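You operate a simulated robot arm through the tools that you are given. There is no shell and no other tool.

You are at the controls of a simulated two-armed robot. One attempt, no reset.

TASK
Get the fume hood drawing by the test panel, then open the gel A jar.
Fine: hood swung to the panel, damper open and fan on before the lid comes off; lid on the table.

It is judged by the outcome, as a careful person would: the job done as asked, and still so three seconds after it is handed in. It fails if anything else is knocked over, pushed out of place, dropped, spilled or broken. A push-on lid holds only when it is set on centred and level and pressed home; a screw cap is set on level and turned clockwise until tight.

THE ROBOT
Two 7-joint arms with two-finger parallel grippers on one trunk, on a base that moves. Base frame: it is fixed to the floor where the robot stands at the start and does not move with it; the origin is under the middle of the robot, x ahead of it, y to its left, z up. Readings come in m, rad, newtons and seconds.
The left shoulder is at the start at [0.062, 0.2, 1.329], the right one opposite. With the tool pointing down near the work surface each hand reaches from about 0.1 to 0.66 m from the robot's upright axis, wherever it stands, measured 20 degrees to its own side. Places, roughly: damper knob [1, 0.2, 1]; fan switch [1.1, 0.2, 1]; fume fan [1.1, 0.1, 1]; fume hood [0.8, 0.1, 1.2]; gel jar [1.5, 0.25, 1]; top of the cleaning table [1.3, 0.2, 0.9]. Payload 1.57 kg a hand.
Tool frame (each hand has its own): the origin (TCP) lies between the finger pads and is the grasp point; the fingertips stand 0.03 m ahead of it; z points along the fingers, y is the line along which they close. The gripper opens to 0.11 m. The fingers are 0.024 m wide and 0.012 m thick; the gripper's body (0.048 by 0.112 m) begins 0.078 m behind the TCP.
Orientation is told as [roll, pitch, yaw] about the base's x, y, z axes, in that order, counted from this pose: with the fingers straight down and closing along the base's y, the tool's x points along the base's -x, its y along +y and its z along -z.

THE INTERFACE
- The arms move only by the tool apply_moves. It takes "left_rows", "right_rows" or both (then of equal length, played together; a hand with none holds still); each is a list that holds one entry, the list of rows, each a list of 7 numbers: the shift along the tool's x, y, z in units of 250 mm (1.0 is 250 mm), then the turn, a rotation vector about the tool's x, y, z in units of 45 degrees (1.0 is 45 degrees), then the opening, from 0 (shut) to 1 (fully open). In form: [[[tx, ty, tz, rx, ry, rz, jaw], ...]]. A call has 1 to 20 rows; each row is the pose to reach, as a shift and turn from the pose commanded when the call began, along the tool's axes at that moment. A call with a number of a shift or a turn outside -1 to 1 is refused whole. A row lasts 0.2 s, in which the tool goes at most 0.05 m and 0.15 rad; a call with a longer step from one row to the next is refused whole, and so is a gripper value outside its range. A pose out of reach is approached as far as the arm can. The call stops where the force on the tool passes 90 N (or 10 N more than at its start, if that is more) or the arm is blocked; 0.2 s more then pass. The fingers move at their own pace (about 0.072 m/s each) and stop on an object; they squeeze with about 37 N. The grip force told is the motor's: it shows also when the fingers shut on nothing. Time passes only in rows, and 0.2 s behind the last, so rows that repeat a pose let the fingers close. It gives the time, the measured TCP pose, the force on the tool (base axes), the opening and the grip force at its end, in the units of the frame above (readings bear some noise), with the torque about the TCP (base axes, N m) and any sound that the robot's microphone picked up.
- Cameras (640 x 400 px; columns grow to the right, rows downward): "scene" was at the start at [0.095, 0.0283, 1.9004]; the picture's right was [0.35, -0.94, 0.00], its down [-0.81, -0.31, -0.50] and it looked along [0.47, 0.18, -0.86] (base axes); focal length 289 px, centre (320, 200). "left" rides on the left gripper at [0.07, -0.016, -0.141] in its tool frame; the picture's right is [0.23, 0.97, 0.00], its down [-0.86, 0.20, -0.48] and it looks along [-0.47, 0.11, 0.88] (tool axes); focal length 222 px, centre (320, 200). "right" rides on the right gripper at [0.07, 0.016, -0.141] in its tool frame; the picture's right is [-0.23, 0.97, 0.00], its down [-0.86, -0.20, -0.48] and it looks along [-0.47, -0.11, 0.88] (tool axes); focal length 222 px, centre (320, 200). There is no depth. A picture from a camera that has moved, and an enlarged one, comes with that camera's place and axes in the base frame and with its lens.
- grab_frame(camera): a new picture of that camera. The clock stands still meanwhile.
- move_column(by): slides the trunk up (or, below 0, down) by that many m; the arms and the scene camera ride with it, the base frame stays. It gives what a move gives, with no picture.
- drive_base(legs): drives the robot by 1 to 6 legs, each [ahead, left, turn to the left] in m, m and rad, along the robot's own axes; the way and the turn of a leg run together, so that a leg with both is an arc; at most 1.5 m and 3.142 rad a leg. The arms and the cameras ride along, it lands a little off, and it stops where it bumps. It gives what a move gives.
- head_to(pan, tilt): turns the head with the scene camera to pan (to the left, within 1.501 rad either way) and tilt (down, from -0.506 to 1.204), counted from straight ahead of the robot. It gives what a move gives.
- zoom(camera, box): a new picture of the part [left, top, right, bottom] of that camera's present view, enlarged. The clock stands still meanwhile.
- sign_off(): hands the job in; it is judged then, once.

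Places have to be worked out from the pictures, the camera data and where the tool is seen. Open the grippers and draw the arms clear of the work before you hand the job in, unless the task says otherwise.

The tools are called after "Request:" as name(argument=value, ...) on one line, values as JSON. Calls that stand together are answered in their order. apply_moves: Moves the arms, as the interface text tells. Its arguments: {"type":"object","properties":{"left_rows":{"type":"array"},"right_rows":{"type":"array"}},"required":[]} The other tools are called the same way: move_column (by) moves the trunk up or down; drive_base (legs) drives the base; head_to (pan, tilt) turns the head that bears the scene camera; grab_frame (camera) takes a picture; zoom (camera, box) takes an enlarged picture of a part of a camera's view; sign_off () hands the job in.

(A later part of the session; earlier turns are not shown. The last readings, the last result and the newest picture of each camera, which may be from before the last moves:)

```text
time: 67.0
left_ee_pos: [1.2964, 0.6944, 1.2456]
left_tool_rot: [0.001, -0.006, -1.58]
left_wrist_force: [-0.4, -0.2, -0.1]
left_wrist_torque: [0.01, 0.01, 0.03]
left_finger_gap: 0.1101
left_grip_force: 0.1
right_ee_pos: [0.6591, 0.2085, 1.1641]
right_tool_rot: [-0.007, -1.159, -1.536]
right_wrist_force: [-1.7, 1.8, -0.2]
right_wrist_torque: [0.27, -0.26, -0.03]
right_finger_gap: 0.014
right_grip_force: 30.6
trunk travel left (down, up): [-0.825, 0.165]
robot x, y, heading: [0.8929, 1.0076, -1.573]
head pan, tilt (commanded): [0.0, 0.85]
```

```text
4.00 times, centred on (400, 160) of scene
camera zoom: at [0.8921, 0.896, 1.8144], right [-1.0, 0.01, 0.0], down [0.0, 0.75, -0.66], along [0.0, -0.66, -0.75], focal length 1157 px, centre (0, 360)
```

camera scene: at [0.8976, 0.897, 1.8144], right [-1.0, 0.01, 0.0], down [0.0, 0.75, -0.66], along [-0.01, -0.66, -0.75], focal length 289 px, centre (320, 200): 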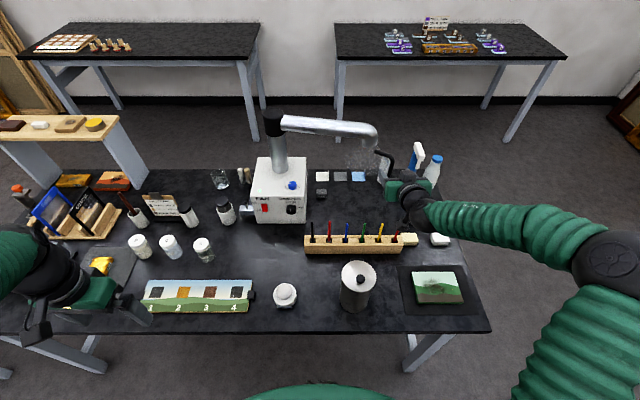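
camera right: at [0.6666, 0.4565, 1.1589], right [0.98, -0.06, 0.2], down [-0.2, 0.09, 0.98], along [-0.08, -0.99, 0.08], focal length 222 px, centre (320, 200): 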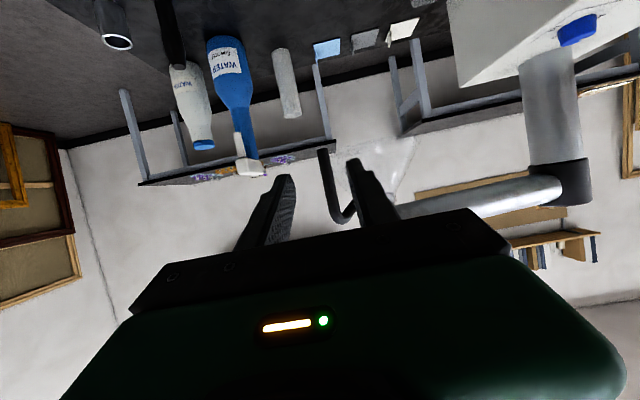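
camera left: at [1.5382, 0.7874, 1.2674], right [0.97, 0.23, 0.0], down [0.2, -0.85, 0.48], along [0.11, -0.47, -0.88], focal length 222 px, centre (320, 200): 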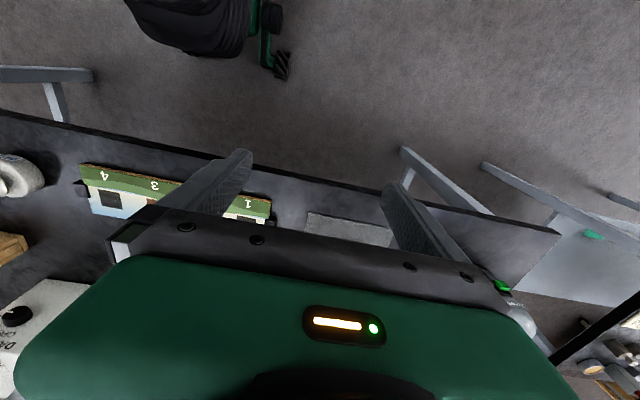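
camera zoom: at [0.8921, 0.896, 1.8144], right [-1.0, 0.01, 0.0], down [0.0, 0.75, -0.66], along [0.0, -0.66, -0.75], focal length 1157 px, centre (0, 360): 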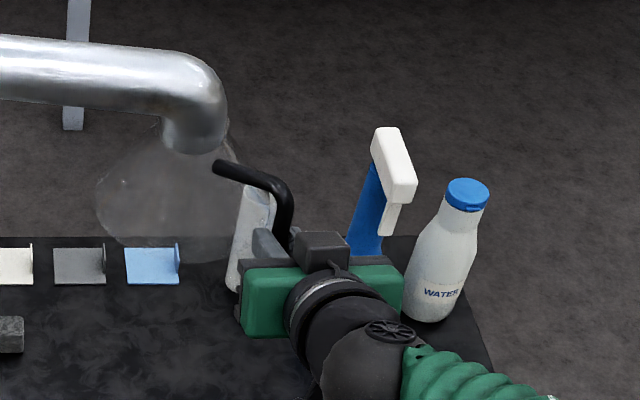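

The rod is gripped (14 mm). I'll start swinging along its arc about the post, turning the hand with it, and check forces after the first ~12°.

Request:
apply_moves(right_rows=[[[0.032, 0.035, -0.074, -0.03, 0, -0.013, 0], [0.063, 0.074, -0.146, -0.061, 0, -0.027, 0], [0.094, 0.118, -0.216, -0.092, 0, -0.04, 0], [0.123, 0.165, -0.283, -0.122, 0, -0.053, 0], [0.123, 0.165, -0.283, -0.122, 0, -0.053, 0]]])

Request:
grab_frame(camera="scene")

Request:
grab_frame(camera="right")

```text
time: 68.2
left_ee_pos: [1.2974, 0.6947, 1.2455]
left_tool_rot: [-0.001, -0.007, -1.579]
left_wrist_force: [0.6, 0.0, 0.0]
left_wrist_torque: [0.02, 0.02, 0.01]
left_finger_gap: 0.1101
left_grip_force: 0.0
right_ee_pos: [0.6991, 0.2887, 1.1643]
right_tool_rot: [-0.01, -1.159, -1.427]
right_wrist_force: [-0.7, 1.9, 0.2]
right_wrist_torque: [-0.42, -0.35, 0.11]
right_finger_gap: 0.0137
right_grip_force: 30.2
trunk travel left (down, up): [-0.825, 0.165]
robot x, y, heading: [0.8933, 1.0075, -1.577]
head pan, tilt (commanded): [0.0, 0.85]
```

```text
taken
camera scene: at [0.893, 0.8973, 1.8145], right [-1.0, 0.01, 0.0], down [0.0, 0.75, -0.66], along [0.0, -0.66, -0.75], focal length 289 px, centre (320, 200)
```

scene: 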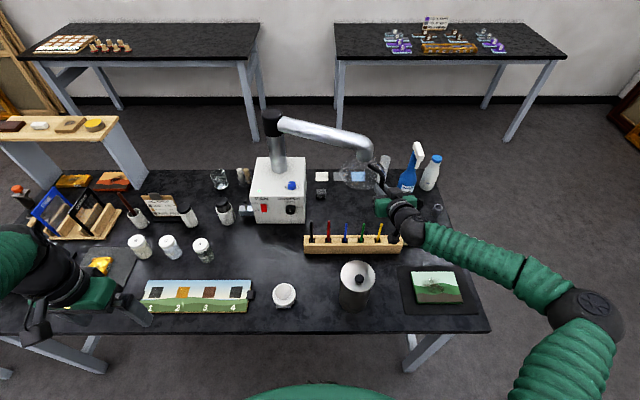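

```text
taken
camera right: at [0.6935, 0.4467, 1.1576], right [0.98, 0.04, 0.2], down [-0.21, 0.07, 0.98], along [0.03, -1.0, 0.08], focal length 222 px, centre (320, 200)
```

right: 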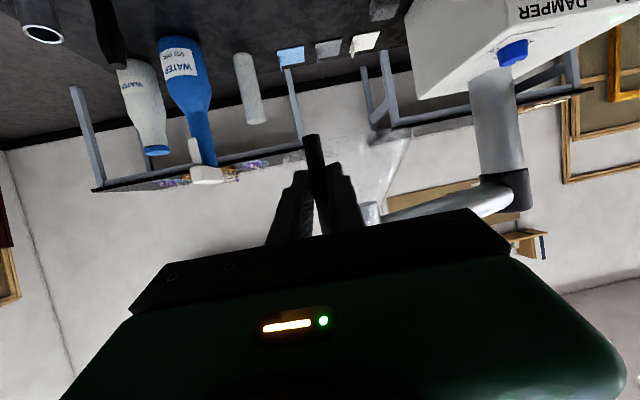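

Swinging freely with little force, and it tracks the predicted arc. Continuing another 30°, turning the hand inwards with it.

Request:
apply_moves(right_rows=[[[0.026, 0.057, -0.06, -0.061, 0, -0.027, 0], [0.05, 0.118, -0.116, -0.122, 0, -0.053, 0], [0.074, 0.181, -0.17, -0.183, 0, -0.08, 0], [0.095, 0.248, -0.22, -0.244, 0, -0.107, 0], [0.115, 0.317, -0.267, -0.305, 0, -0.133, 0], [0.134, 0.389, -0.31, -0.366, 0, -0.16, 0], [0.151, 0.464, -0.349, -0.427, 0, -0.187, 0], [0.166, 0.54, -0.385, -0.488, 0, -0.213, 0], [0.179, 0.619, -0.417, -0.55, 0, -0.24, 0], [0.191, 0.699, -0.444, -0.611, 0, -0.267, 0], [0.191, 0.699, -0.444, -0.611, 0, -0.267, 0]]])

Request:
grab_frame(camera="scene")

Request:
grab_frame(camera="right")

```text
time: 70.6
left_ee_pos: [1.2972, 0.6943, 1.2445]
left_tool_rot: [0.0, -0.005, -1.579]
left_wrist_force: [-0.3, -0.6, -0.9]
left_wrist_torque: [0.02, -0.01, 0.02]
left_finger_gap: 0.11
left_grip_force: 0.2
right_ee_pos: [0.8546, 0.4295, 1.1637]
right_tool_rot: [-0.002, -1.156, -0.909]
right_wrist_force: [0.4, -0.3, -4.7]
right_wrist_torque: [0.19, -0.01, -0.02]
right_finger_gap: 0.0138
right_grip_force: 30.2
trunk travel left (down, up): [-0.825, 0.165]
robot x, y, heading: [0.8974, 1.0071, -1.574]
head pan, tilt (commanded): [0.0, 0.85]
```

```text
taken
camera scene: at [0.8929, 0.8951, 1.8142], right [-1.0, 0.01, 0.0], down [0.0, 0.75, -0.66], along [0.0, -0.66, -0.75], focal length 289 px, centre (320, 200)
```

scene: 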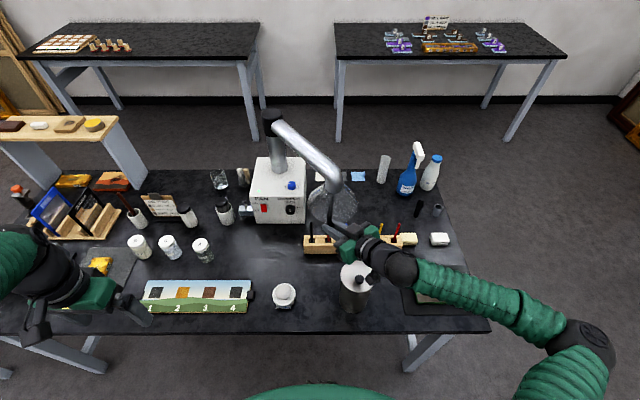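

```text
taken
camera right: at [0.7723, 0.564, 1.1586], right [0.83, 0.52, 0.21], down [-0.21, -0.05, 0.98], along [0.52, -0.85, 0.07], focal length 222 px, centre (320, 200)
```

right: 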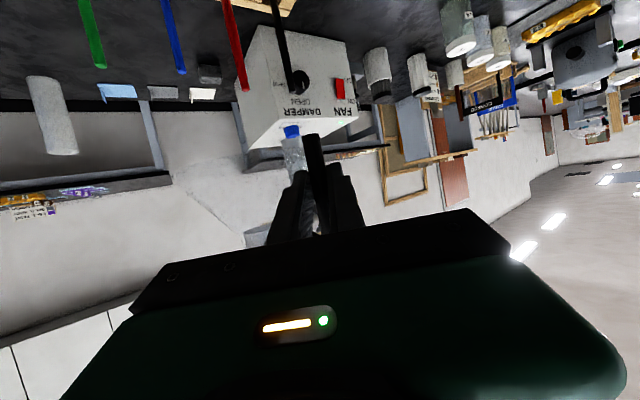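

Tracking exactly. The rod is now at about [0.86, 0.42]; swinging another 30°.

Request:
apply_moves(right_rows=[[[-0.008, 0.086, 0.017, -0.02, 0, -0.009, 0], [-0.017, 0.17, 0.039, -0.041, 0, -0.018, 0], [-0.029, 0.253, 0.065, -0.061, 0, -0.027, 0], [-0.042, 0.334, 0.094, -0.081, 0, -0.036, 0], [-0.057, 0.414, 0.128, -0.102, 0, -0.045, 0], [-0.073, 0.491, 0.165, -0.122, 0, -0.054, 0], [-0.091, 0.566, 0.206, -0.142, 0, -0.063, 0], [-0.111, 0.639, 0.251, -0.162, 0, -0.072, 0], [-0.132, 0.709, 0.299, -0.183, 0, -0.081, 0], [-0.155, 0.776, 0.35, -0.203, 0, -0.09, 0], [-0.155, 0.776, 0.35, -0.203, 0, -0.09, 0]]])

Request:
grab_frame(camera="scene")

Request:
grab_frame(camera="left")

```text
time: 73.0
left_ee_pos: [1.2986, 0.6931, 1.2461]
left_tool_rot: [-0.001, -0.005, -1.578]
left_wrist_force: [-0.5, 0.0, 0.2]
left_wrist_torque: [0.0, -0.01, 0.02]
left_finger_gap: 0.1099
left_grip_force: 0.0
right_ee_pos: [1.0686, 0.4707, 1.1634]
right_tool_rot: [-0.01, -1.159, -0.73]
right_wrist_force: [0.2, -10.3, 14.3]
right_wrist_torque: [0.16, -0.25, -0.18]
right_finger_gap: 0.0136
right_grip_force: 30.3
trunk travel left (down, up): [-0.825, 0.165]
robot x, y, heading: [0.8939, 1.01, -1.579]
head pan, tilt (commanded): [0.0, 0.85]
```

```text
taken
camera scene: at [0.8939, 0.8949, 1.8145], right [-1.0, 0.01, 0.0], down [0.0, 0.75, -0.66], along [0.0, -0.66, -0.75], focal length 289 px, centre (320, 200)
```

scene: 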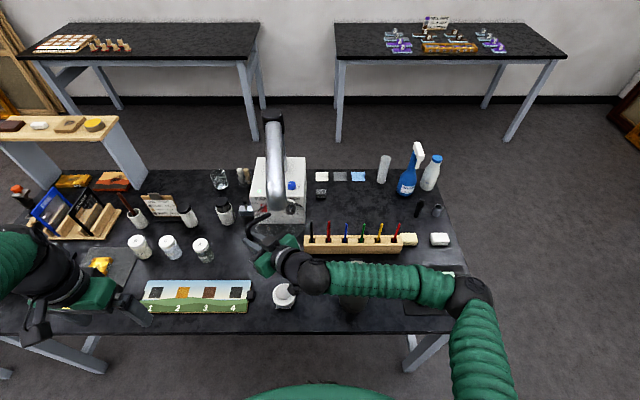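

```text
taken
camera left: at [1.282, 0.7636, 1.3882], right [0.98, 0.22, 0.0], down [0.19, -0.85, 0.48], along [0.11, -0.47, -0.88], focal length 222 px, centre (320, 200)
```

left: 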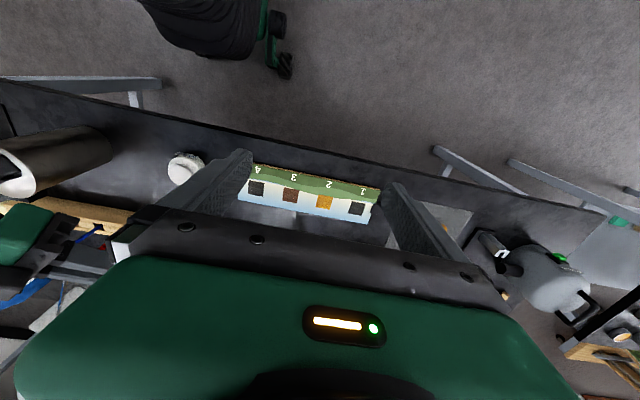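

Pipe now points almost straight at the robot side. Final leg of the swing: about 24° more, bringing the rod to ≈[1.24, 0.42] and the hood beside the panel.

Request:
apply_moves(right_rows=[[[-0.028, 0.054, 0.064, 0, 0, 0, 0], [-0.057, 0.104, 0.13, 0, 0, 0, 0], [-0.088, 0.151, 0.199, 0, 0, 0, 0], [-0.119, 0.193, 0.27, 0, 0, 0, 0], [-0.151, 0.231, 0.343, 0, 0, 0, 0], [-0.183, 0.265, 0.417, 0, 0, 0, 0], [-0.217, 0.295, 0.493, 0, 0, 0, 0], [-0.249, 0.319, 0.566, 0, 0, 0, 0], [-0.249, 0.319, 0.566, 0, 0, 0, 0]]])

Request:
grab_frame(camera="scene")

Request:
grab_frame(camera="left")

```text
time: 75.0
left_ee_pos: [1.291, 0.6902, 1.2476]
left_tool_rot: [0.007, -0.002, -1.576]
left_wrist_force: [-0.4, 0.1, -0.2]
left_wrist_torque: [0.01, -0.01, 0.01]
left_finger_gap: 0.1099
left_grip_force: 0.0
right_ee_pos: [1.2216, 0.4119, 1.1637]
right_tool_rot: [-0.003, -1.16, -0.759]
right_wrist_force: [-59.5, -9.8, 12.9]
right_wrist_torque: [0.64, -0.83, 1.2]
right_finger_gap: 0.0139
right_grip_force: 30.0
trunk travel left (down, up): [-0.825, 0.165]
robot x, y, heading: [0.8953, 1.0087, -1.579]
head pan, tilt (commanded): [0.0, 0.85]
```

```text
taken
camera scene: at [0.8712, 0.8897, 1.8141], right [-1.0, 0.01, -0.01], down [0.01, 0.75, -0.66], along [0.01, -0.66, -0.75], focal length 289 px, centre (320, 200)
```

scene: 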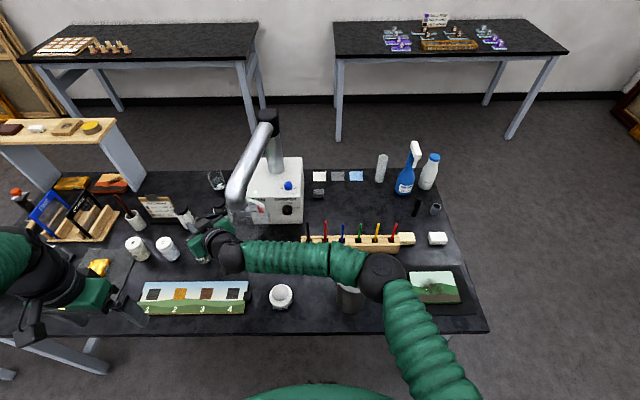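

```text
taken
camera left: at [1.2744, 0.7594, 1.3898], right [0.98, 0.22, 0.01], down [0.19, -0.86, 0.48], along [0.11, -0.47, -0.88], focal length 222 px, centre (320, 200)
```

left: 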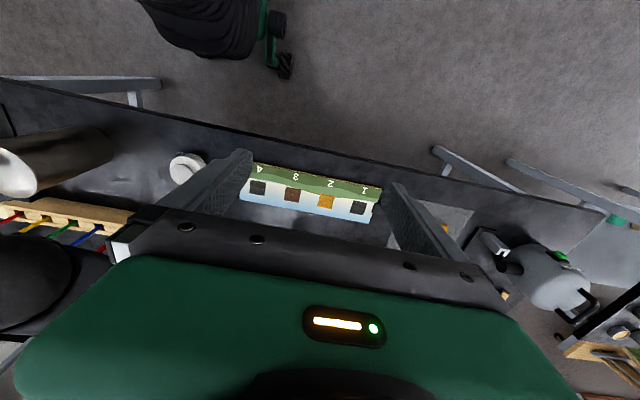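

There is ~60 N resistance at the end of the swing, so something is at a stop or touching. Let me look before doing anything more.

Request:
grab_frame(camera="right")

Request:
zoom(camera="scene", box=[150, 90, 330, 290])

Request:
zoom(camera="scene", box=[180, 180, 280, 280])

```text
taken
camera right: at [1.1197, 0.5328, 1.1582], right [0.74, 0.64, 0.21], down [-0.21, -0.08, 0.98], along [0.64, -0.76, 0.08], focal length 222 px, centre (320, 200)
```

right: 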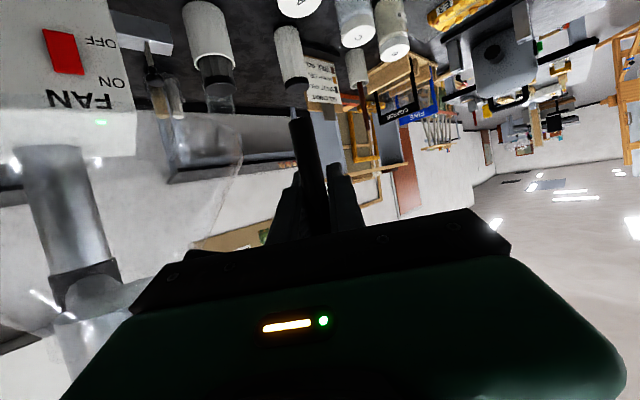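

```text
2.00 times, centred on (240, 190) of scene
camera zoom: at [0.8712, 0.8897, 1.8141], right [-1.0, 0.01, -0.01], down [0.01, 0.75, -0.66], along [0.01, -0.66, -0.75], focal length 578 px, centre (480, 220)
```

zoom: 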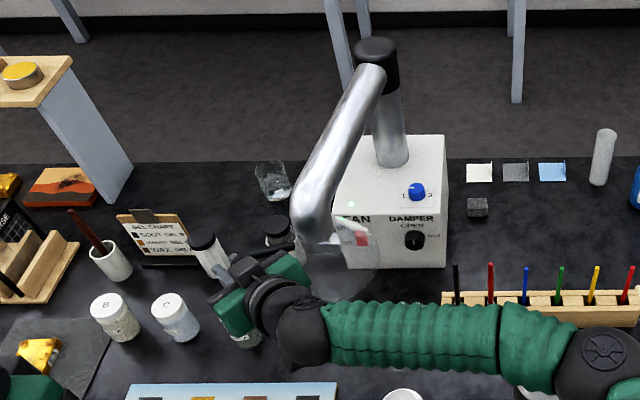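

```text
4.00 times, centred on (230, 230) of scene
camera zoom: at [0.8712, 0.8897, 1.8141], right [-1.0, 0.01, -0.01], down [0.01, 0.75, -0.66], along [0.01, -0.66, -0.75], focal length 1157 px, centre (680, 80)
```

zoom: 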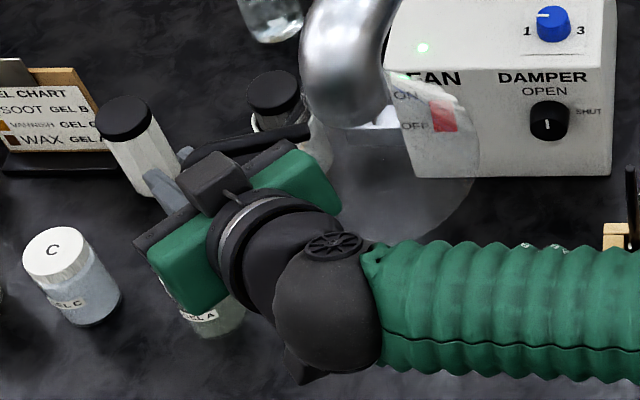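

The hood is already at about 78° beside the panel's near end, but the gripper body's right corner has met the handle's cross-bar, which explains the force. I'll open the fingers and slide straight back off the rod.

Request:
apply_moves(right_rows=[[[0, 0, -0.03, 0, 0, 0, 0.2], [0, 0, -0.05, 0, 0, 0, 0.4], [0, 0, -0.05, 0, 0, 0, 0.4], [0, 0, -0.15, 0, 0, 0, 0.4], [0, 0, -0.27, 0, 0, 0, 0.4], [0, 0, -0.4, 0, 0, 0, 0.4], [0, 0, -0.4, 0, 0, 0, 0.4]]])

Request:
grab_frame(camera="scene")

Request:
grab_frame(camera="right")

```text
time: 76.5
left_ee_pos: [1.2965, 0.6951, 1.2471]
left_tool_rot: [0.003, -0.008, -1.579]
left_wrist_force: [1.0, -0.4, -0.8]
left_wrist_torque: [0.02, 0.04, 0.0]
left_finger_gap: 0.11
left_grip_force: 0.1
right_ee_pos: [1.1552, 0.4767, 1.1878]
right_tool_rot: [-0.015, -1.125, -0.765]
right_wrist_force: [-16.0, -21.6, -7.0]
right_wrist_torque: [0.38, -1.06, 2.15]
right_finger_gap: 0.0729
right_grip_force: 16.2
trunk travel left (down, up): [-0.825, 0.165]
robot x, y, heading: [0.8964, 1.0051, -1.579]
head pan, tilt (commanded): [0.0, 0.85]
stopped in row 7 (right hand): the force on the tool passed its limit at 93 N (the readings are from after the stop); the commanded pose is now the measured one
```

```text
taken
camera scene: at [0.8986, 0.874, 1.8135], right [-1.0, 0.01, 0.0], down [0.0, 0.76, -0.65], along [-0.01, -0.65, -0.76], focal length 289 px, centre (320, 200)
```

scene: 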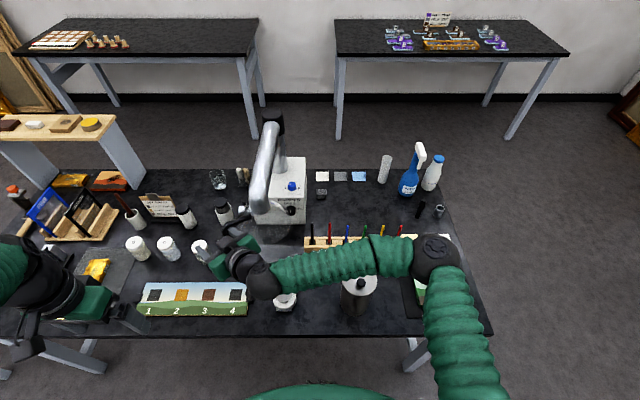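

```text
taken
camera right: at [1.0556, 0.5994, 1.1874], right [0.76, 0.62, 0.2], down [-0.18, -0.09, 0.98], along [0.63, -0.78, 0.04], focal length 222 px, centre (320, 200)
```

right: 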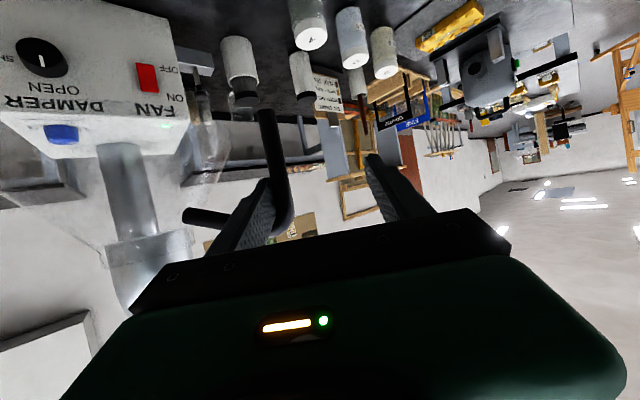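

The handle's cross-bar hooked over the right finger and drew the hood back a little (rod now near [1.143, 0.447]). I'll lower the hand, shift it to re-centre the rod between the fingers, then withdraw level.

Request:
apply_moves(right_rows=[[[0.045, 0, 0.02, 0, 0, 0, 0.55], [0.09, 0.001, 0.043, 0, 0, 0, 0.55], [0.09, -0.06, 0.044, 0, 0, 0, 0.55], [0.09, -0.119, 0.045, 0, 0, 0, 0.55], [0.09, -0.119, 0.045, 0, 0, 0, 0.55]]])

Request:
grab_frame(camera="right")

Request:
zoom(camera="scene", box=[180, 180, 280, 280])

```text
time: 77.7
left_ee_pos: [1.2917, 0.7022, 1.249]
left_tool_rot: [0.005, -0.015, -1.581]
left_wrist_force: [-0.4, 0.9, 0.7]
left_wrist_torque: [0.02, -0.03, 0.03]
left_finger_gap: 0.11
left_grip_force: 0.0
right_ee_pos: [1.1376, 0.4699, 1.1702]
right_tool_rot: [-0.009, -1.134, -0.752]
right_wrist_force: [-0.9, -0.1, 0.6]
right_wrist_torque: [0.01, -0.01, -0.01]
right_finger_gap: 0.0606
right_grip_force: 0.0
trunk travel left (down, up): [-0.825, 0.165]
robot x, y, heading: [0.894, 1.0081, -1.575]
head pan, tilt (commanded): [0.0, 0.85]
```

```text
taken
camera right: at [1.0345, 0.5898, 1.1669], right [0.74, 0.64, 0.2], down [-0.19, -0.09, 0.98], along [0.64, -0.76, 0.05], focal length 222 px, centre (320, 200)
```

right: 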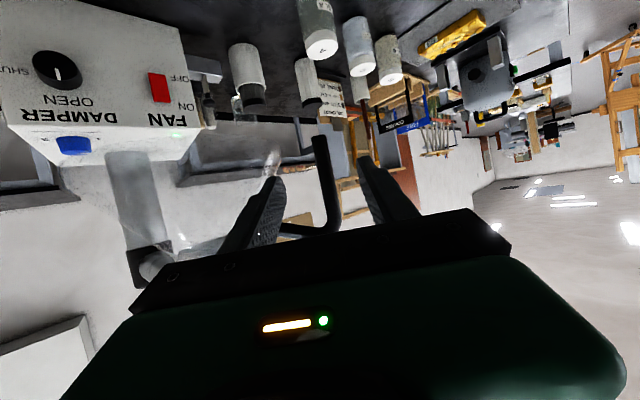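

```text
4.00 times, centred on (230, 230) of scene
camera zoom: at [0.8865, 0.8954, 1.8144], right [-1.0, 0.01, 0.0], down [0.01, 0.75, -0.66], along [0.0, -0.66, -0.75], focal length 1157 px, centre (680, 80)
```

zoom: 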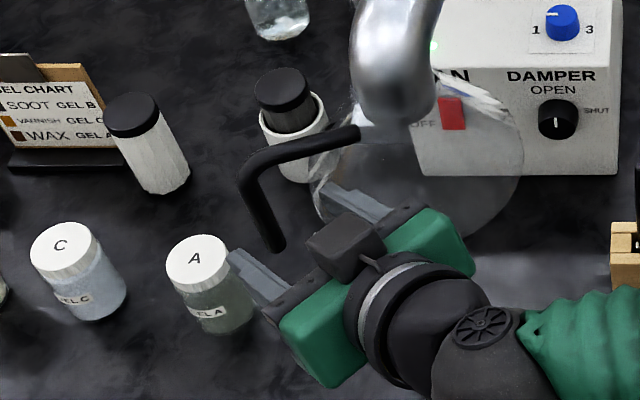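

Free now with zero force, rod at about [1.175, 0.438] just ahead of the open fingers. Withdraw level 10 cm.

Request:
apply_moves(right_rows=[[[0.03, 0, -0.07, 0, 0, 0, 0.55], [0.07, 0, -0.15, 0, 0, 0, 0.55], [0.11, -0.001, -0.24, 0, 0, 0, 0.55], [0.15, -0.002, -0.32, 0, 0, 0, 0.55], [0.169, -0.003, -0.362, 0, 0, 0, 0.55], [0.169, -0.003, -0.362, 0, 0, 0, 0.55]]])

Request:
grab_frame(camera="scene")

Request:
grab_frame(camera="right")

```text
time: 79.1
left_ee_pos: [1.2996, 0.7021, 1.2472]
left_tool_rot: [-0.001, -0.012, -1.579]
left_wrist_force: [-0.4, -0.9, 0.1]
left_wrist_torque: [0.02, -0.02, 0.0]
left_finger_gap: 0.11
left_grip_force: 0.0
right_ee_pos: [1.0728, 0.5374, 1.1679]
right_tool_rot: [-0.018, -1.131, -0.742]
right_wrist_force: [-0.8, 1.0, -0.7]
right_wrist_torque: [-0.02, -0.02, -0.01]
right_finger_gap: 0.0605
right_grip_force: 0.0
trunk travel left (down, up): [-0.825, 0.165]
robot x, y, heading: [0.8952, 1.0054, -1.578]
head pan, tilt (commanded): [0.0, 0.85]
```

```text
taken
camera scene: at [0.8983, 0.8962, 1.8144], right [-1.0, 0.01, 0.0], down [0.0, 0.75, -0.66], along [-0.01, -0.66, -0.75], focal length 289 px, centre (320, 200)
```

scene: 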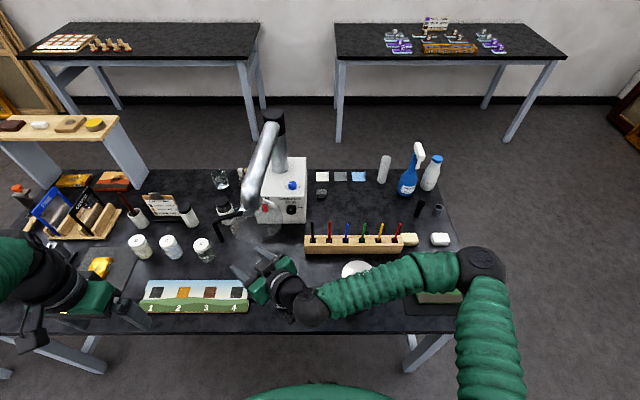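

```text
taken
camera right: at [0.9686, 0.6568, 1.1658], right [0.74, 0.64, 0.2], down [-0.18, -0.09, 0.98], along [0.65, -0.76, 0.05], focal length 222 px, centre (320, 200)
```

right: 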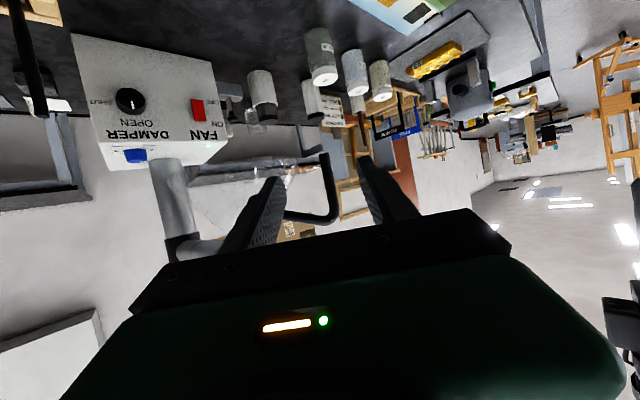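

Hand is clear and nothing else moved; the hood is at roughly 85°. To bring it a bit closer with the hand pointing straight forward, I'll reposition the base back and to the left.

Request:
drive_base(legs=[[-0.09, 0, 0], [0, 0.26, 0.007]])

Request:
apply_moves(right_rows=[[[0, 0, 0, 0, 0, 0, 0.5], [0, 0, 0, 0, 0, 0, 0.5], [0, 0, 0, 0, 0, 0, 0.5], [0, 0, 0, 0, 0, 0, 0.5], [0, 0, 0, 0, 0, 0, 0.5], [0, 0, 0, 0, 0, 0, 0.5], [0, 0, 0, 0, 0, 0, 0.5], [0, 0, 0, 0, 0, 0, 0.5], [0, 0, 0, 0, 0, 0, 0.5], [0, 0, 0, 0, 0, 0, 0.5]]])

Request:
grab_frame(camera="scene")

Request:
grab_frame(camera="right")

```text
time: 81.6
left_ee_pos: [1.5482, 0.7917, 1.2504]
left_tool_rot: [0.006, -0.013, -1.575]
left_wrist_force: [0.4, -0.1, 0.3]
left_wrist_torque: [0.03, 0.0, 0.01]
left_finger_gap: 0.11
left_grip_force: 0.1
right_ee_pos: [1.3219, 0.6238, 1.1696]
right_tool_rot: [-0.006, -1.136, -0.751]
right_wrist_force: [-0.9, -0.4, -0.4]
right_wrist_torque: [-0.05, -0.03, 0.03]
right_finger_gap: 0.0602
right_grip_force: 0.0
trunk travel left (down, up): [-0.825, 0.165]
robot x, y, heading: [1.1549, 1.0954, -1.569]
head pan, tilt (commanded): [0.0, 0.85]
```

```text
time: 83.8
left_ee_pos: [1.5535, 0.7924, 1.2481]
left_tool_rot: [0.003, -0.014, -1.575]
left_wrist_force: [-0.8, 0.1, 0.8]
left_wrist_torque: [-0.04, 0.0, -0.04]
left_finger_gap: 0.1098
left_grip_force: 0.0
right_ee_pos: [1.3275, 0.626, 1.1682]
right_tool_rot: [-0.016, -1.132, -0.745]
right_wrist_force: [0.4, 0.1, 0.6]
right_wrist_torque: [0.0, 0.01, 0.0]
right_finger_gap: 0.055
right_grip_force: 0.1
trunk travel left (down, up): [-0.825, 0.165]
robot x, y, heading: [1.1527, 1.0929, -1.57]
head pan, tilt (commanded): [0.0, 0.85]
```

```text
taken
camera scene: at [1.1555, 0.9838, 1.8144], right [-1.0, 0.0, 0.0], down [0.0, 0.75, -0.66], along [0.0, -0.66, -0.75], focal length 289 px, centre (320, 200)
```

scene: 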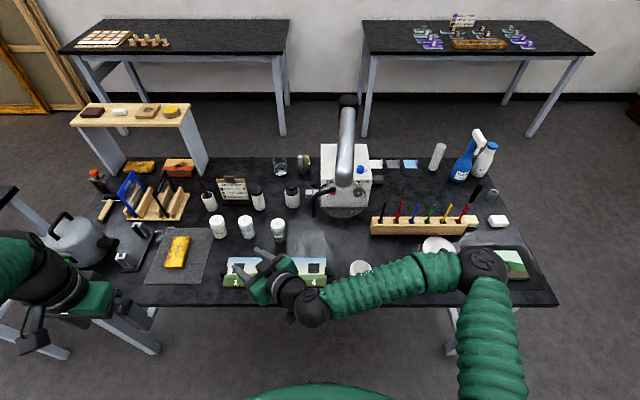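

```text
taken
camera right: at [1.2248, 0.7455, 1.1663], right [0.74, 0.64, 0.2], down [-0.18, -0.09, 0.98], along [0.65, -0.76, 0.05], focal length 222 px, centre (320, 200)
```

right: 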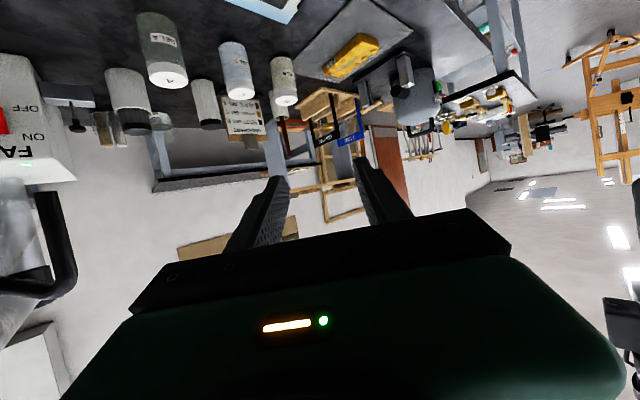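

Request:
zoom(camera="scene", box=[260, 80, 400, 240])

Request:
zoom(camera="right", box=[0, 120, 160, 320])

```text
2.50 times, centred on (330, 160) of scene
camera zoom: at [1.1555, 0.9838, 1.8144], right [-1.0, 0.0, 0.0], down [0.0, 0.75, -0.66], along [0.0, -0.66, -0.75], focal length 723 px, centre (295, 300)
```

zoom: 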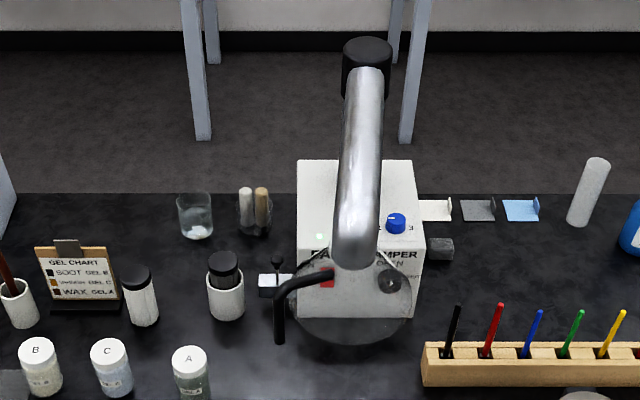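

```text
2.00 times, centred on (80, 220) of right
camera zoom: at [1.2248, 0.7455, 1.1663], right [0.74, 0.64, 0.2], down [-0.18, -0.09, 0.98], along [0.65, -0.76, 0.05], focal length 444 px, centre (800, 160)
```

zoom: 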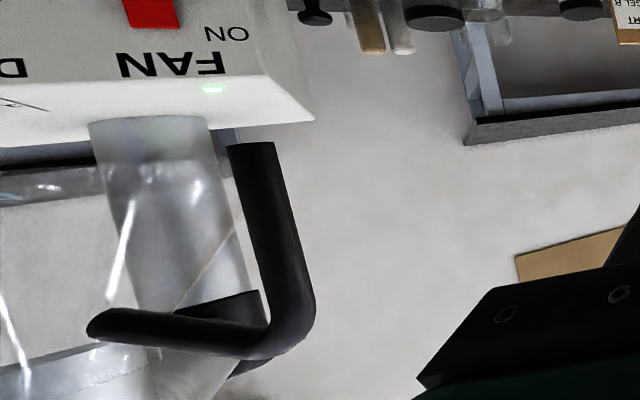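

Rod is at [1.175, 0.439] (hood ≈85°). I'll bring the right hand in front of it, pointing nearly straight forward this time and a little lower so the cross-bar stays clear.

Request:
apply_moves(right_rows=[[[0.02, -0.13, -0.025, 0.107, 0.001, 0.05, 0.5], [0.05, -0.27, -0.05, 0.215, 0.002, 0.1, 0.5], [0.07, -0.4, -0.076, 0.322, 0.002, 0.151, 0.5], [0.1, -0.53, -0.1, 0.43, 0.003, 0.201, 0.5], [0.12, -0.66, -0.125, 0.537, 0.004, 0.252, 0.5], [0.148, -0.797, -0.152, 0.644, 0.005, 0.302, 0.5], [0.148, -0.797, -0.152, 0.644, 0.005, 0.302, 0.5], [0.148, -0.797, -0.152, 0.644, 0.005, 0.302, 0.5]]])

Request:
grab_frame(camera="right")

Request:
zoom(camera="scene", box=[260, 120, 400, 280])

```text
time: 85.6
left_ee_pos: [1.5518, 0.7936, 1.2505]
left_tool_rot: [0.004, -0.015, -1.577]
left_wrist_force: [0.5, -0.2, -0.2]
left_wrist_torque: [-0.05, -0.01, -0.01]
left_finger_gap: 0.11
left_grip_force: 0.2
right_ee_pos: [1.154, 0.5161, 1.1535]
right_tool_rot: [-0.01, -1.131, -1.306]
right_wrist_force: [0.0, 0.5, -0.6]
right_wrist_torque: [0.0, 0.01, 0.03]
right_finger_gap: 0.0551
right_grip_force: 0.0
right hand out of reach, approached as far as the arm can: row 2, 3, 4
trunk travel left (down, up): [-0.825, 0.165]
robot x, y, heading: [1.1579, 1.0902, -1.577]
head pan, tilt (commanded): [0.0, 0.85]
```

```text
taken
camera right: at [1.1294, 0.6729, 1.1501], right [0.97, 0.15, 0.2], down [-0.21, 0.02, 0.98], along [0.15, -0.99, 0.05], focal length 222 px, centre (320, 200)
```

right: 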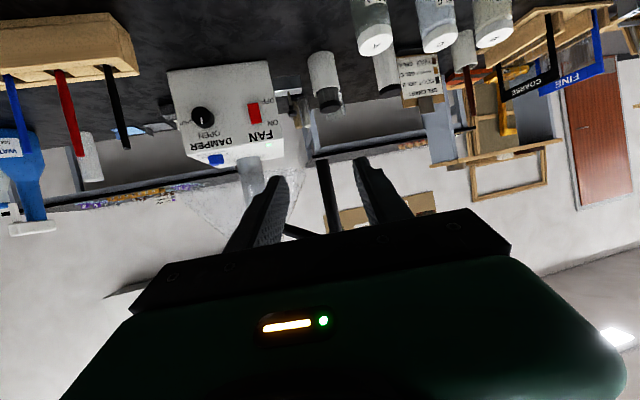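

```text
2.50 times, centred on (330, 200) of scene
camera zoom: at [1.1528, 0.984, 1.8144], right [-1.0, 0.0, 0.0], down [0.0, 0.75, -0.66], along [0.0, -0.66, -0.75], focal length 723 px, centre (295, 200)
```

zoom: 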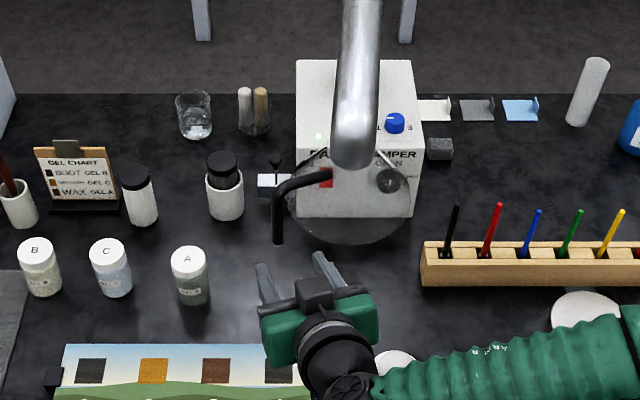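

Rod is centred in front of the fingers. Narrow the jaws (to clear the glass), advance 6 cm and close.

Request:
apply_moves(right_rows=[[[-0.03, 0, 0.05, 0, 0, 0, 0.32], [-0.06, 0.001, 0.1, 0, 0, 0, 0.32], [-0.1, 0.002, 0.16, 0, 0, 0, 0.32], [-0.129, 0.002, 0.213, 0, 0, 0, 0.32], [-0.129, 0.002, 0.213, 0, 0, 0, 0.32], [-0.129, 0.002, 0.213, 0, 0, 0, 0.15], [-0.129, 0.002, 0.213, 0, 0, 0, 0], [-0.129, 0.002, 0.213, 0, 0, 0, 0]]])

Request:
grab_frame(camera="right")

Request:
zoom(camera="scene", box=[260, 120, 400, 280])

```text
time: 87.4
left_ee_pos: [1.5535, 0.7931, 1.2503]
left_tool_rot: [0.003, -0.015, -1.576]
left_wrist_force: [1.1, 0.9, 0.3]
left_wrist_torque: [0.0, 0.0, 0.0]
left_finger_gap: 0.1103
left_grip_force: 0.1
right_ee_pos: [1.1705, 0.4566, 1.1598]
right_tool_rot: [-0.01, -1.133, -1.308]
right_wrist_force: [0.7, 2.0, 0.2]
right_wrist_torque: [0.36, -0.38, 0.01]
right_finger_gap: 0.0137
right_grip_force: 30.2
trunk travel left (down, up): [-0.825, 0.165]
robot x, y, heading: [1.1521, 1.0964, -1.577]
head pan, tilt (commanded): [0.0, 0.85]
```

```text
taken
camera right: at [1.1453, 0.6125, 1.1571], right [0.97, 0.15, 0.2], down [-0.21, 0.02, 0.98], along [0.15, -0.99, 0.05], focal length 222 px, centre (320, 200)
```

right: 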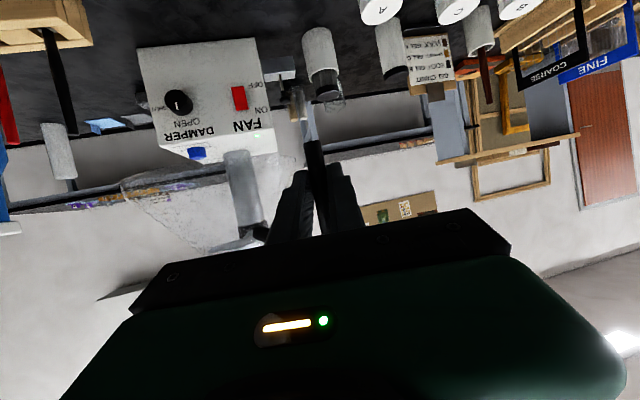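

```text
2.50 times, centred on (330, 200) of scene
camera zoom: at [1.1535, 0.9838, 1.8144], right [-1.0, 0.0, 0.0], down [0.0, 0.75, -0.66], along [0.0, -0.66, -0.75], focal length 723 px, centre (295, 200)
```

zoom: 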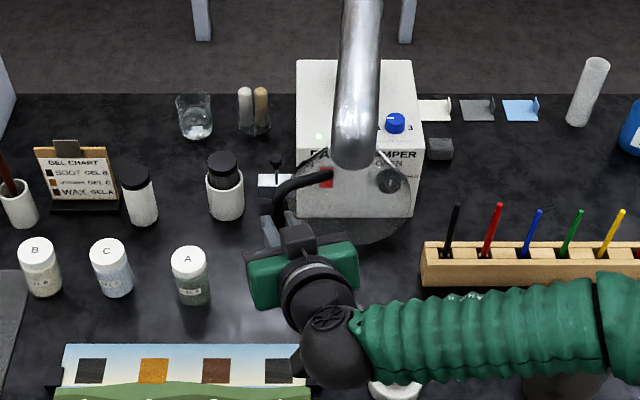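

Rod gripped again. Swing the last ~10° so the hood comes to about 75°, next to the panel.

Request:
apply_moves(right_rows=[[[-0.009, 0.031, 0.018, 0, 0, 0, 0], [-0.018, 0.062, 0.037, 0, 0, 0, 0], [-0.027, 0.093, 0.056, 0, 0, 0, 0], [-0.036, 0.124, 0.076, 0, 0, 0, 0], [-0.046, 0.153, 0.097, 0, 0, 0, 0], [-0.056, 0.182, 0.118, 0, 0, 0, 0], [-0.067, 0.212, 0.141, 0, 0, 0, 0], [-0.078, 0.241, 0.164, 0, 0, 0, 0], [-0.078, 0.241, 0.164, 0, 0, 0, 0]]])

Request:
grab_frame(camera="right")

Request:
zoom(camera="scene", box=[220, 120, 360, 280])

```text
time: 89.4
left_ee_pos: [1.5377, 0.7946, 1.2555]
left_tool_rot: [0.017, -0.016, -1.576]
left_wrist_force: [0.0, -0.5, -0.4]
left_wrist_torque: [-0.01, 0.01, 0.01]
left_finger_gap: 0.1098
left_grip_force: 0.0
right_ee_pos: [1.2096, 0.4219, 1.1616]
right_tool_rot: [-0.01, -1.143, -1.34]
right_wrist_force: [-73.7, 4.4, 9.4]
right_wrist_torque: [0.2, -0.5, 0.47]
right_finger_gap: 0.0235
right_grip_force: 36.2
trunk travel left (down, up): [-0.825, 0.165]
robot x, y, heading: [1.1526, 1.0933, -1.575]
head pan, tilt (commanded): [0.0, 0.85]
```

```text
taken
camera right: at [1.1914, 0.5786, 1.1575], right [0.97, 0.12, 0.2], down [-0.21, 0.04, 0.98], along [0.11, -0.99, 0.06], focal length 222 px, centre (320, 200)
```

right: 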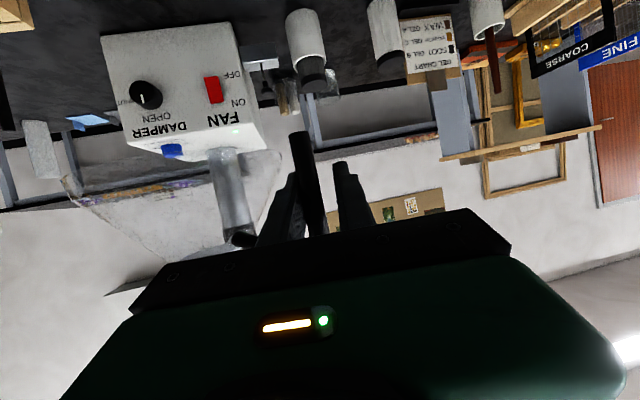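

```text
2.50 times, centred on (290, 200) of scene
camera zoom: at [1.1115, 0.9875, 1.8144], right [-1.0, 0.0, -0.02], down [0.02, 0.75, -0.66], along [0.02, -0.66, -0.75], focal length 723 px, centre (395, 200)
```

zoom: 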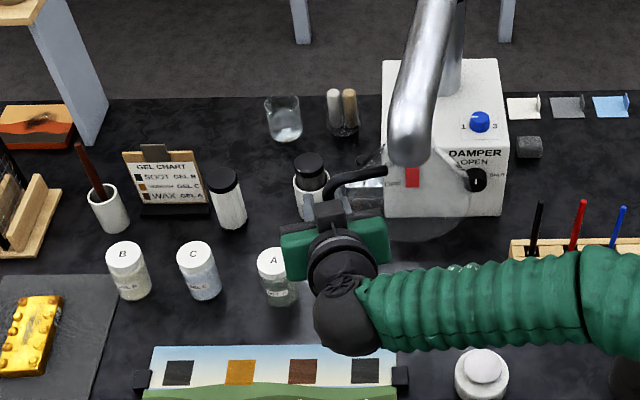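

Again a firm stop at the same place with nothing visibly touching, so this looks like the hood's swing limit (hood ≈77°, by the panel). I'll ease the push off first, then open the fingers.

Request:
apply_moves(right_rows=[[[0.005, -0.04, -0.009, 0, 0, 0, 0], [0.01, -0.08, -0.018, 0, 0, 0, 0], [0.013, -0.112, -0.026, 0, 0, 0, 0], [0.013, -0.112, -0.026, 0, 0, 0, 0], [0.013, -0.112, -0.026, 0, 0, 0, 0]]])

Request:
zoom(camera="right", box=[200, 100, 440, 260])

Request:
zoom(camera="scene", box=[240, 80, 380, 240])

```text
time: 90.6
left_ee_pos: [1.5483, 0.7902, 1.2508]
left_tool_rot: [0.007, -0.011, -1.576]
left_wrist_force: [0.1, 0.8, 0.0]
left_wrist_torque: [0.0, -0.02, -0.02]
left_finger_gap: 0.1103
left_grip_force: 0.1
right_ee_pos: [1.2041, 0.4212, 1.1608]
right_tool_rot: [-0.003, -1.137, -1.317]
right_wrist_force: [-16.4, -25.7, 18.1]
right_wrist_torque: [0.25, -0.2, 0.28]
right_finger_gap: 0.0136
right_grip_force: 30.6
trunk travel left (down, up): [-0.825, 0.165]
robot x, y, heading: [1.1541, 1.0936, -1.57]
head pan, tilt (commanded): [0.0, 0.85]
```

```text
2.50 times, centred on (320, 180) of right
camera zoom: at [1.182, 0.5777, 1.1579], right [0.97, 0.15, 0.2], down [-0.21, 0.03, 0.98], along [0.14, -0.99, 0.06], focal length 555 px, centre (320, 250)
```

zoom: 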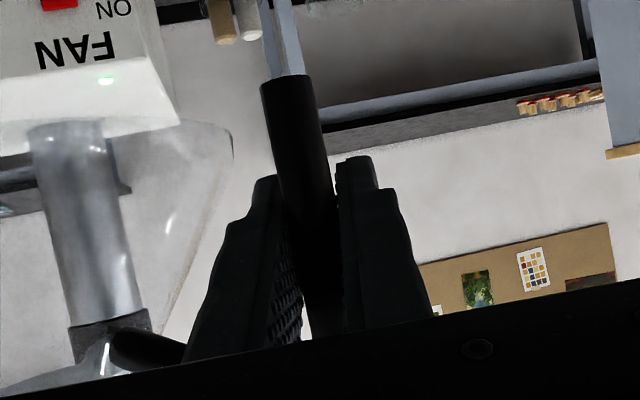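

```text
2.50 times, centred on (310, 160) of scene
camera zoom: at [1.1443, 0.9772, 1.8142], right [-1.0, 0.0, 0.0], down [0.0, 0.75, -0.66], along [0.0, -0.66, -0.75], focal length 723 px, centre (345, 300)
```

zoom: 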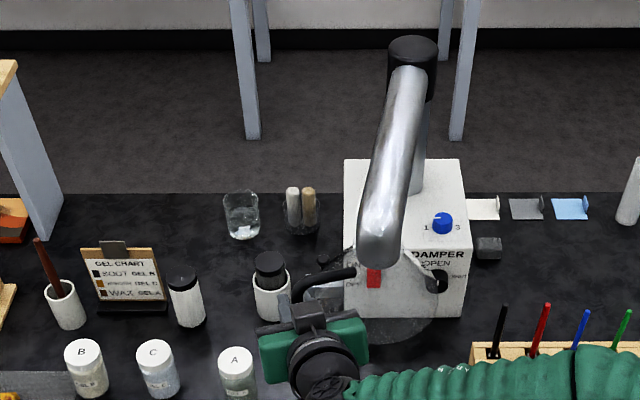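

Load is mostly off; rod ≈[1.204, 0.42]. Open the fingers just enough, drop slightly to stay clear of the cross-bar, and withdraw level.

Request:
apply_moves(right_rows=[[[0, 0, 0, 0, 0, 0, 0.15], [0, 0, 0, 0, 0, 0, 0.28], [0.02, 0, 0.01, 0, 0, 0, 0.28], [0.04, 0, 0.02, 0, 0, 0, 0.28], [0.08, -0.002, -0.06, 0, 0, 0, 0.28], [0.12, -0.004, -0.15, 0, 0, 0, 0.3], [0.16, -0.006, -0.24, 0, 0, 0, 0.4], [0.2, -0.008, -0.33, 0, 0, 0, 0.4], [0.24, -0.01, -0.42, 0, 0, 0, 0.4], [0.24, -0.01, -0.42, 0, 0, 0, 0.4]]])

Request:
grab_frame(camera="right")

Request:
grab_frame(camera="scene")

Request:
zoom(camera="scene", box=[240, 80, 380, 240])

```text
time: 92.8
left_ee_pos: [1.5527, 0.7915, 1.2492]
left_tool_rot: [0.004, -0.014, -1.577]
left_wrist_force: [-0.1, -1.0, 0.0]
left_wrist_torque: [0.03, -0.01, 0.02]
left_finger_gap: 0.1101
left_grip_force: 0.0
right_ee_pos: [1.1785, 0.5433, 1.1498]
right_tool_rot: [-0.011, -1.132, -1.305]
right_wrist_force: [-0.2, -0.4, 0.6]
right_wrist_torque: [-0.01, -0.02, 0.03]
right_finger_gap: 0.044
right_grip_force: 0.0
trunk travel left (down, up): [-0.825, 0.165]
robot x, y, heading: [1.1543, 1.0937, -1.569]
head pan, tilt (commanded): [0.0, 0.85]
```

```text
taken
camera right: at [1.1549, 0.6992, 1.1469], right [0.97, 0.15, 0.2], down [-0.21, 0.02, 0.98], along [0.15, -0.99, 0.05], focal length 222 px, centre (320, 200)
```

right: 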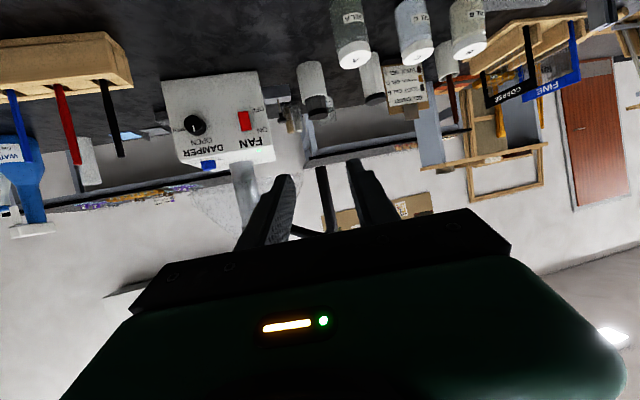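

```text
taken
camera scene: at [1.1536, 0.9833, 1.8144], right [-1.0, 0.0, 0.0], down [0.0, 0.75, -0.66], along [0.0, -0.66, -0.75], focal length 289 px, centre (320, 200)
```

scene: 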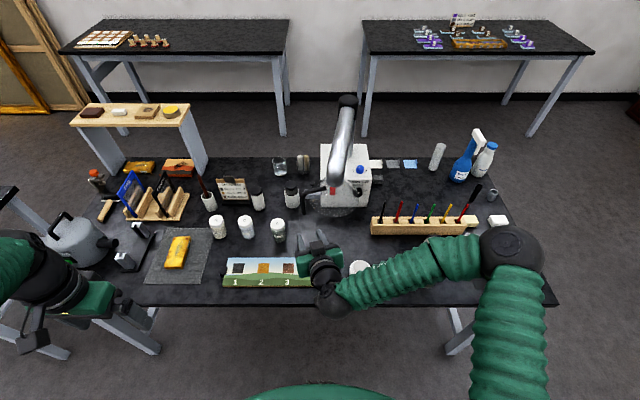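

```text
2.50 times, centred on (310, 160) of scene
camera zoom: at [1.1536, 0.9833, 1.8144], right [-1.0, 0.0, 0.0], down [0.0, 0.75, -0.66], along [0.0, -0.66, -0.75], focal length 723 px, centre (345, 300)
```

zoom: 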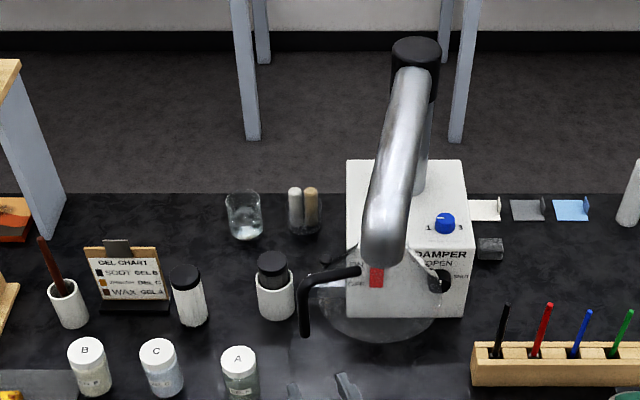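

The hood stays put at its stop end (rod ≈[1.204, 0.43], hood mouth ≈[1.11, 0.37] beside the panel). Next the jar: I'll bring the right hand low and turned inwards, ready to steady the jar body, before moving the base closer.

Request:
apply_moves(right_rows=[[[0.02, 0.1, -0.05, -0.08, 0.022, -0.038, 0.6], [0.12, 0.2, 0.02, -0.16, 0.043, -0.076, 0.7], [0.22, 0.25, 0.09, -0.24, 0.065, -0.113, 0.7], [0.32, 0.29, 0.16, -0.32, 0.086, -0.151, 0.7], [0.423, 0.327, 0.224, -0.402, 0.108, -0.189, 0.7], [0.423, 0.327, 0.224, -0.402, 0.108, -0.189, 0.7]]])

Request:
grab_frame(camera="scene")

Request:
grab_frame(camera="right")

```text
time: 94.2
left_ee_pos: [1.552, 0.7948, 1.2494]
left_tool_rot: [0.006, -0.016, -1.576]
left_wrist_force: [-0.5, 0.0, -0.9]
left_wrist_torque: [0.0, -0.01, 0.0]
left_finger_gap: 0.11
left_grip_force: 0.1
right_ee_pos: [1.2506, 0.5738, 1.0839]
right_tool_rot: [0.033, -1.012, -0.974]
right_wrist_force: [-0.1, -0.5, 1.1]
right_wrist_torque: [0.02, 0.01, 0.0]
right_finger_gap: 0.0769
right_grip_force: 0.1
right hand out of reach, approached as far as the arm can: row 3, 4, 5, 6
trunk travel left (down, up): [-0.825, 0.165]
robot x, y, heading: [1.1549, 1.0936, -1.572]
head pan, tilt (commanded): [0.0, 0.85]
```

```text
taken
camera scene: at [1.1489, 0.9849, 1.8146], right [-1.0, 0.0, 0.0], down [0.0, 0.75, -0.66], along [0.0, -0.66, -0.75], focal length 289 px, centre (320, 200)
```

scene: 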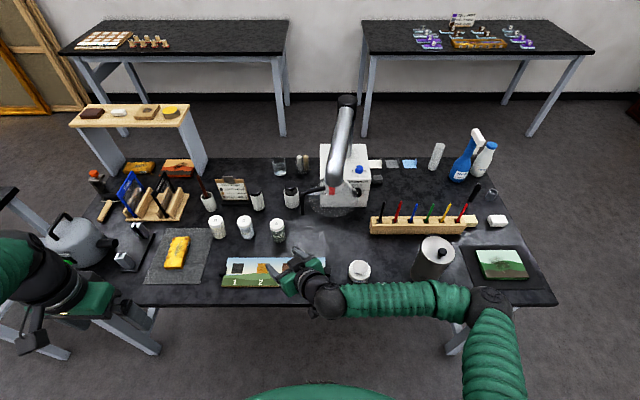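

```text
taken
camera right: at [1.1714, 0.7117, 1.101], right [0.86, 0.47, 0.21], down [-0.15, -0.16, 0.98], along [0.49, -0.87, -0.07], focal length 222 px, centre (320, 200)
```

right: 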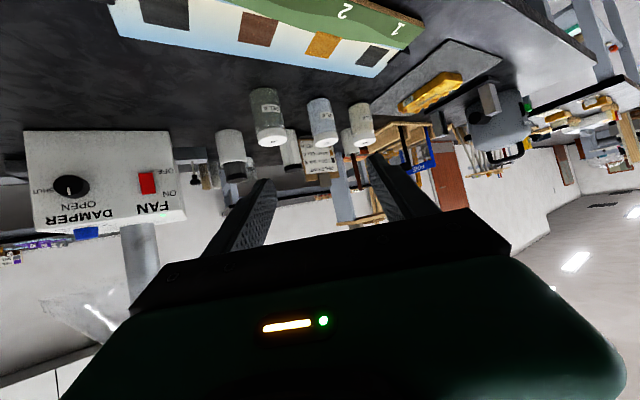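

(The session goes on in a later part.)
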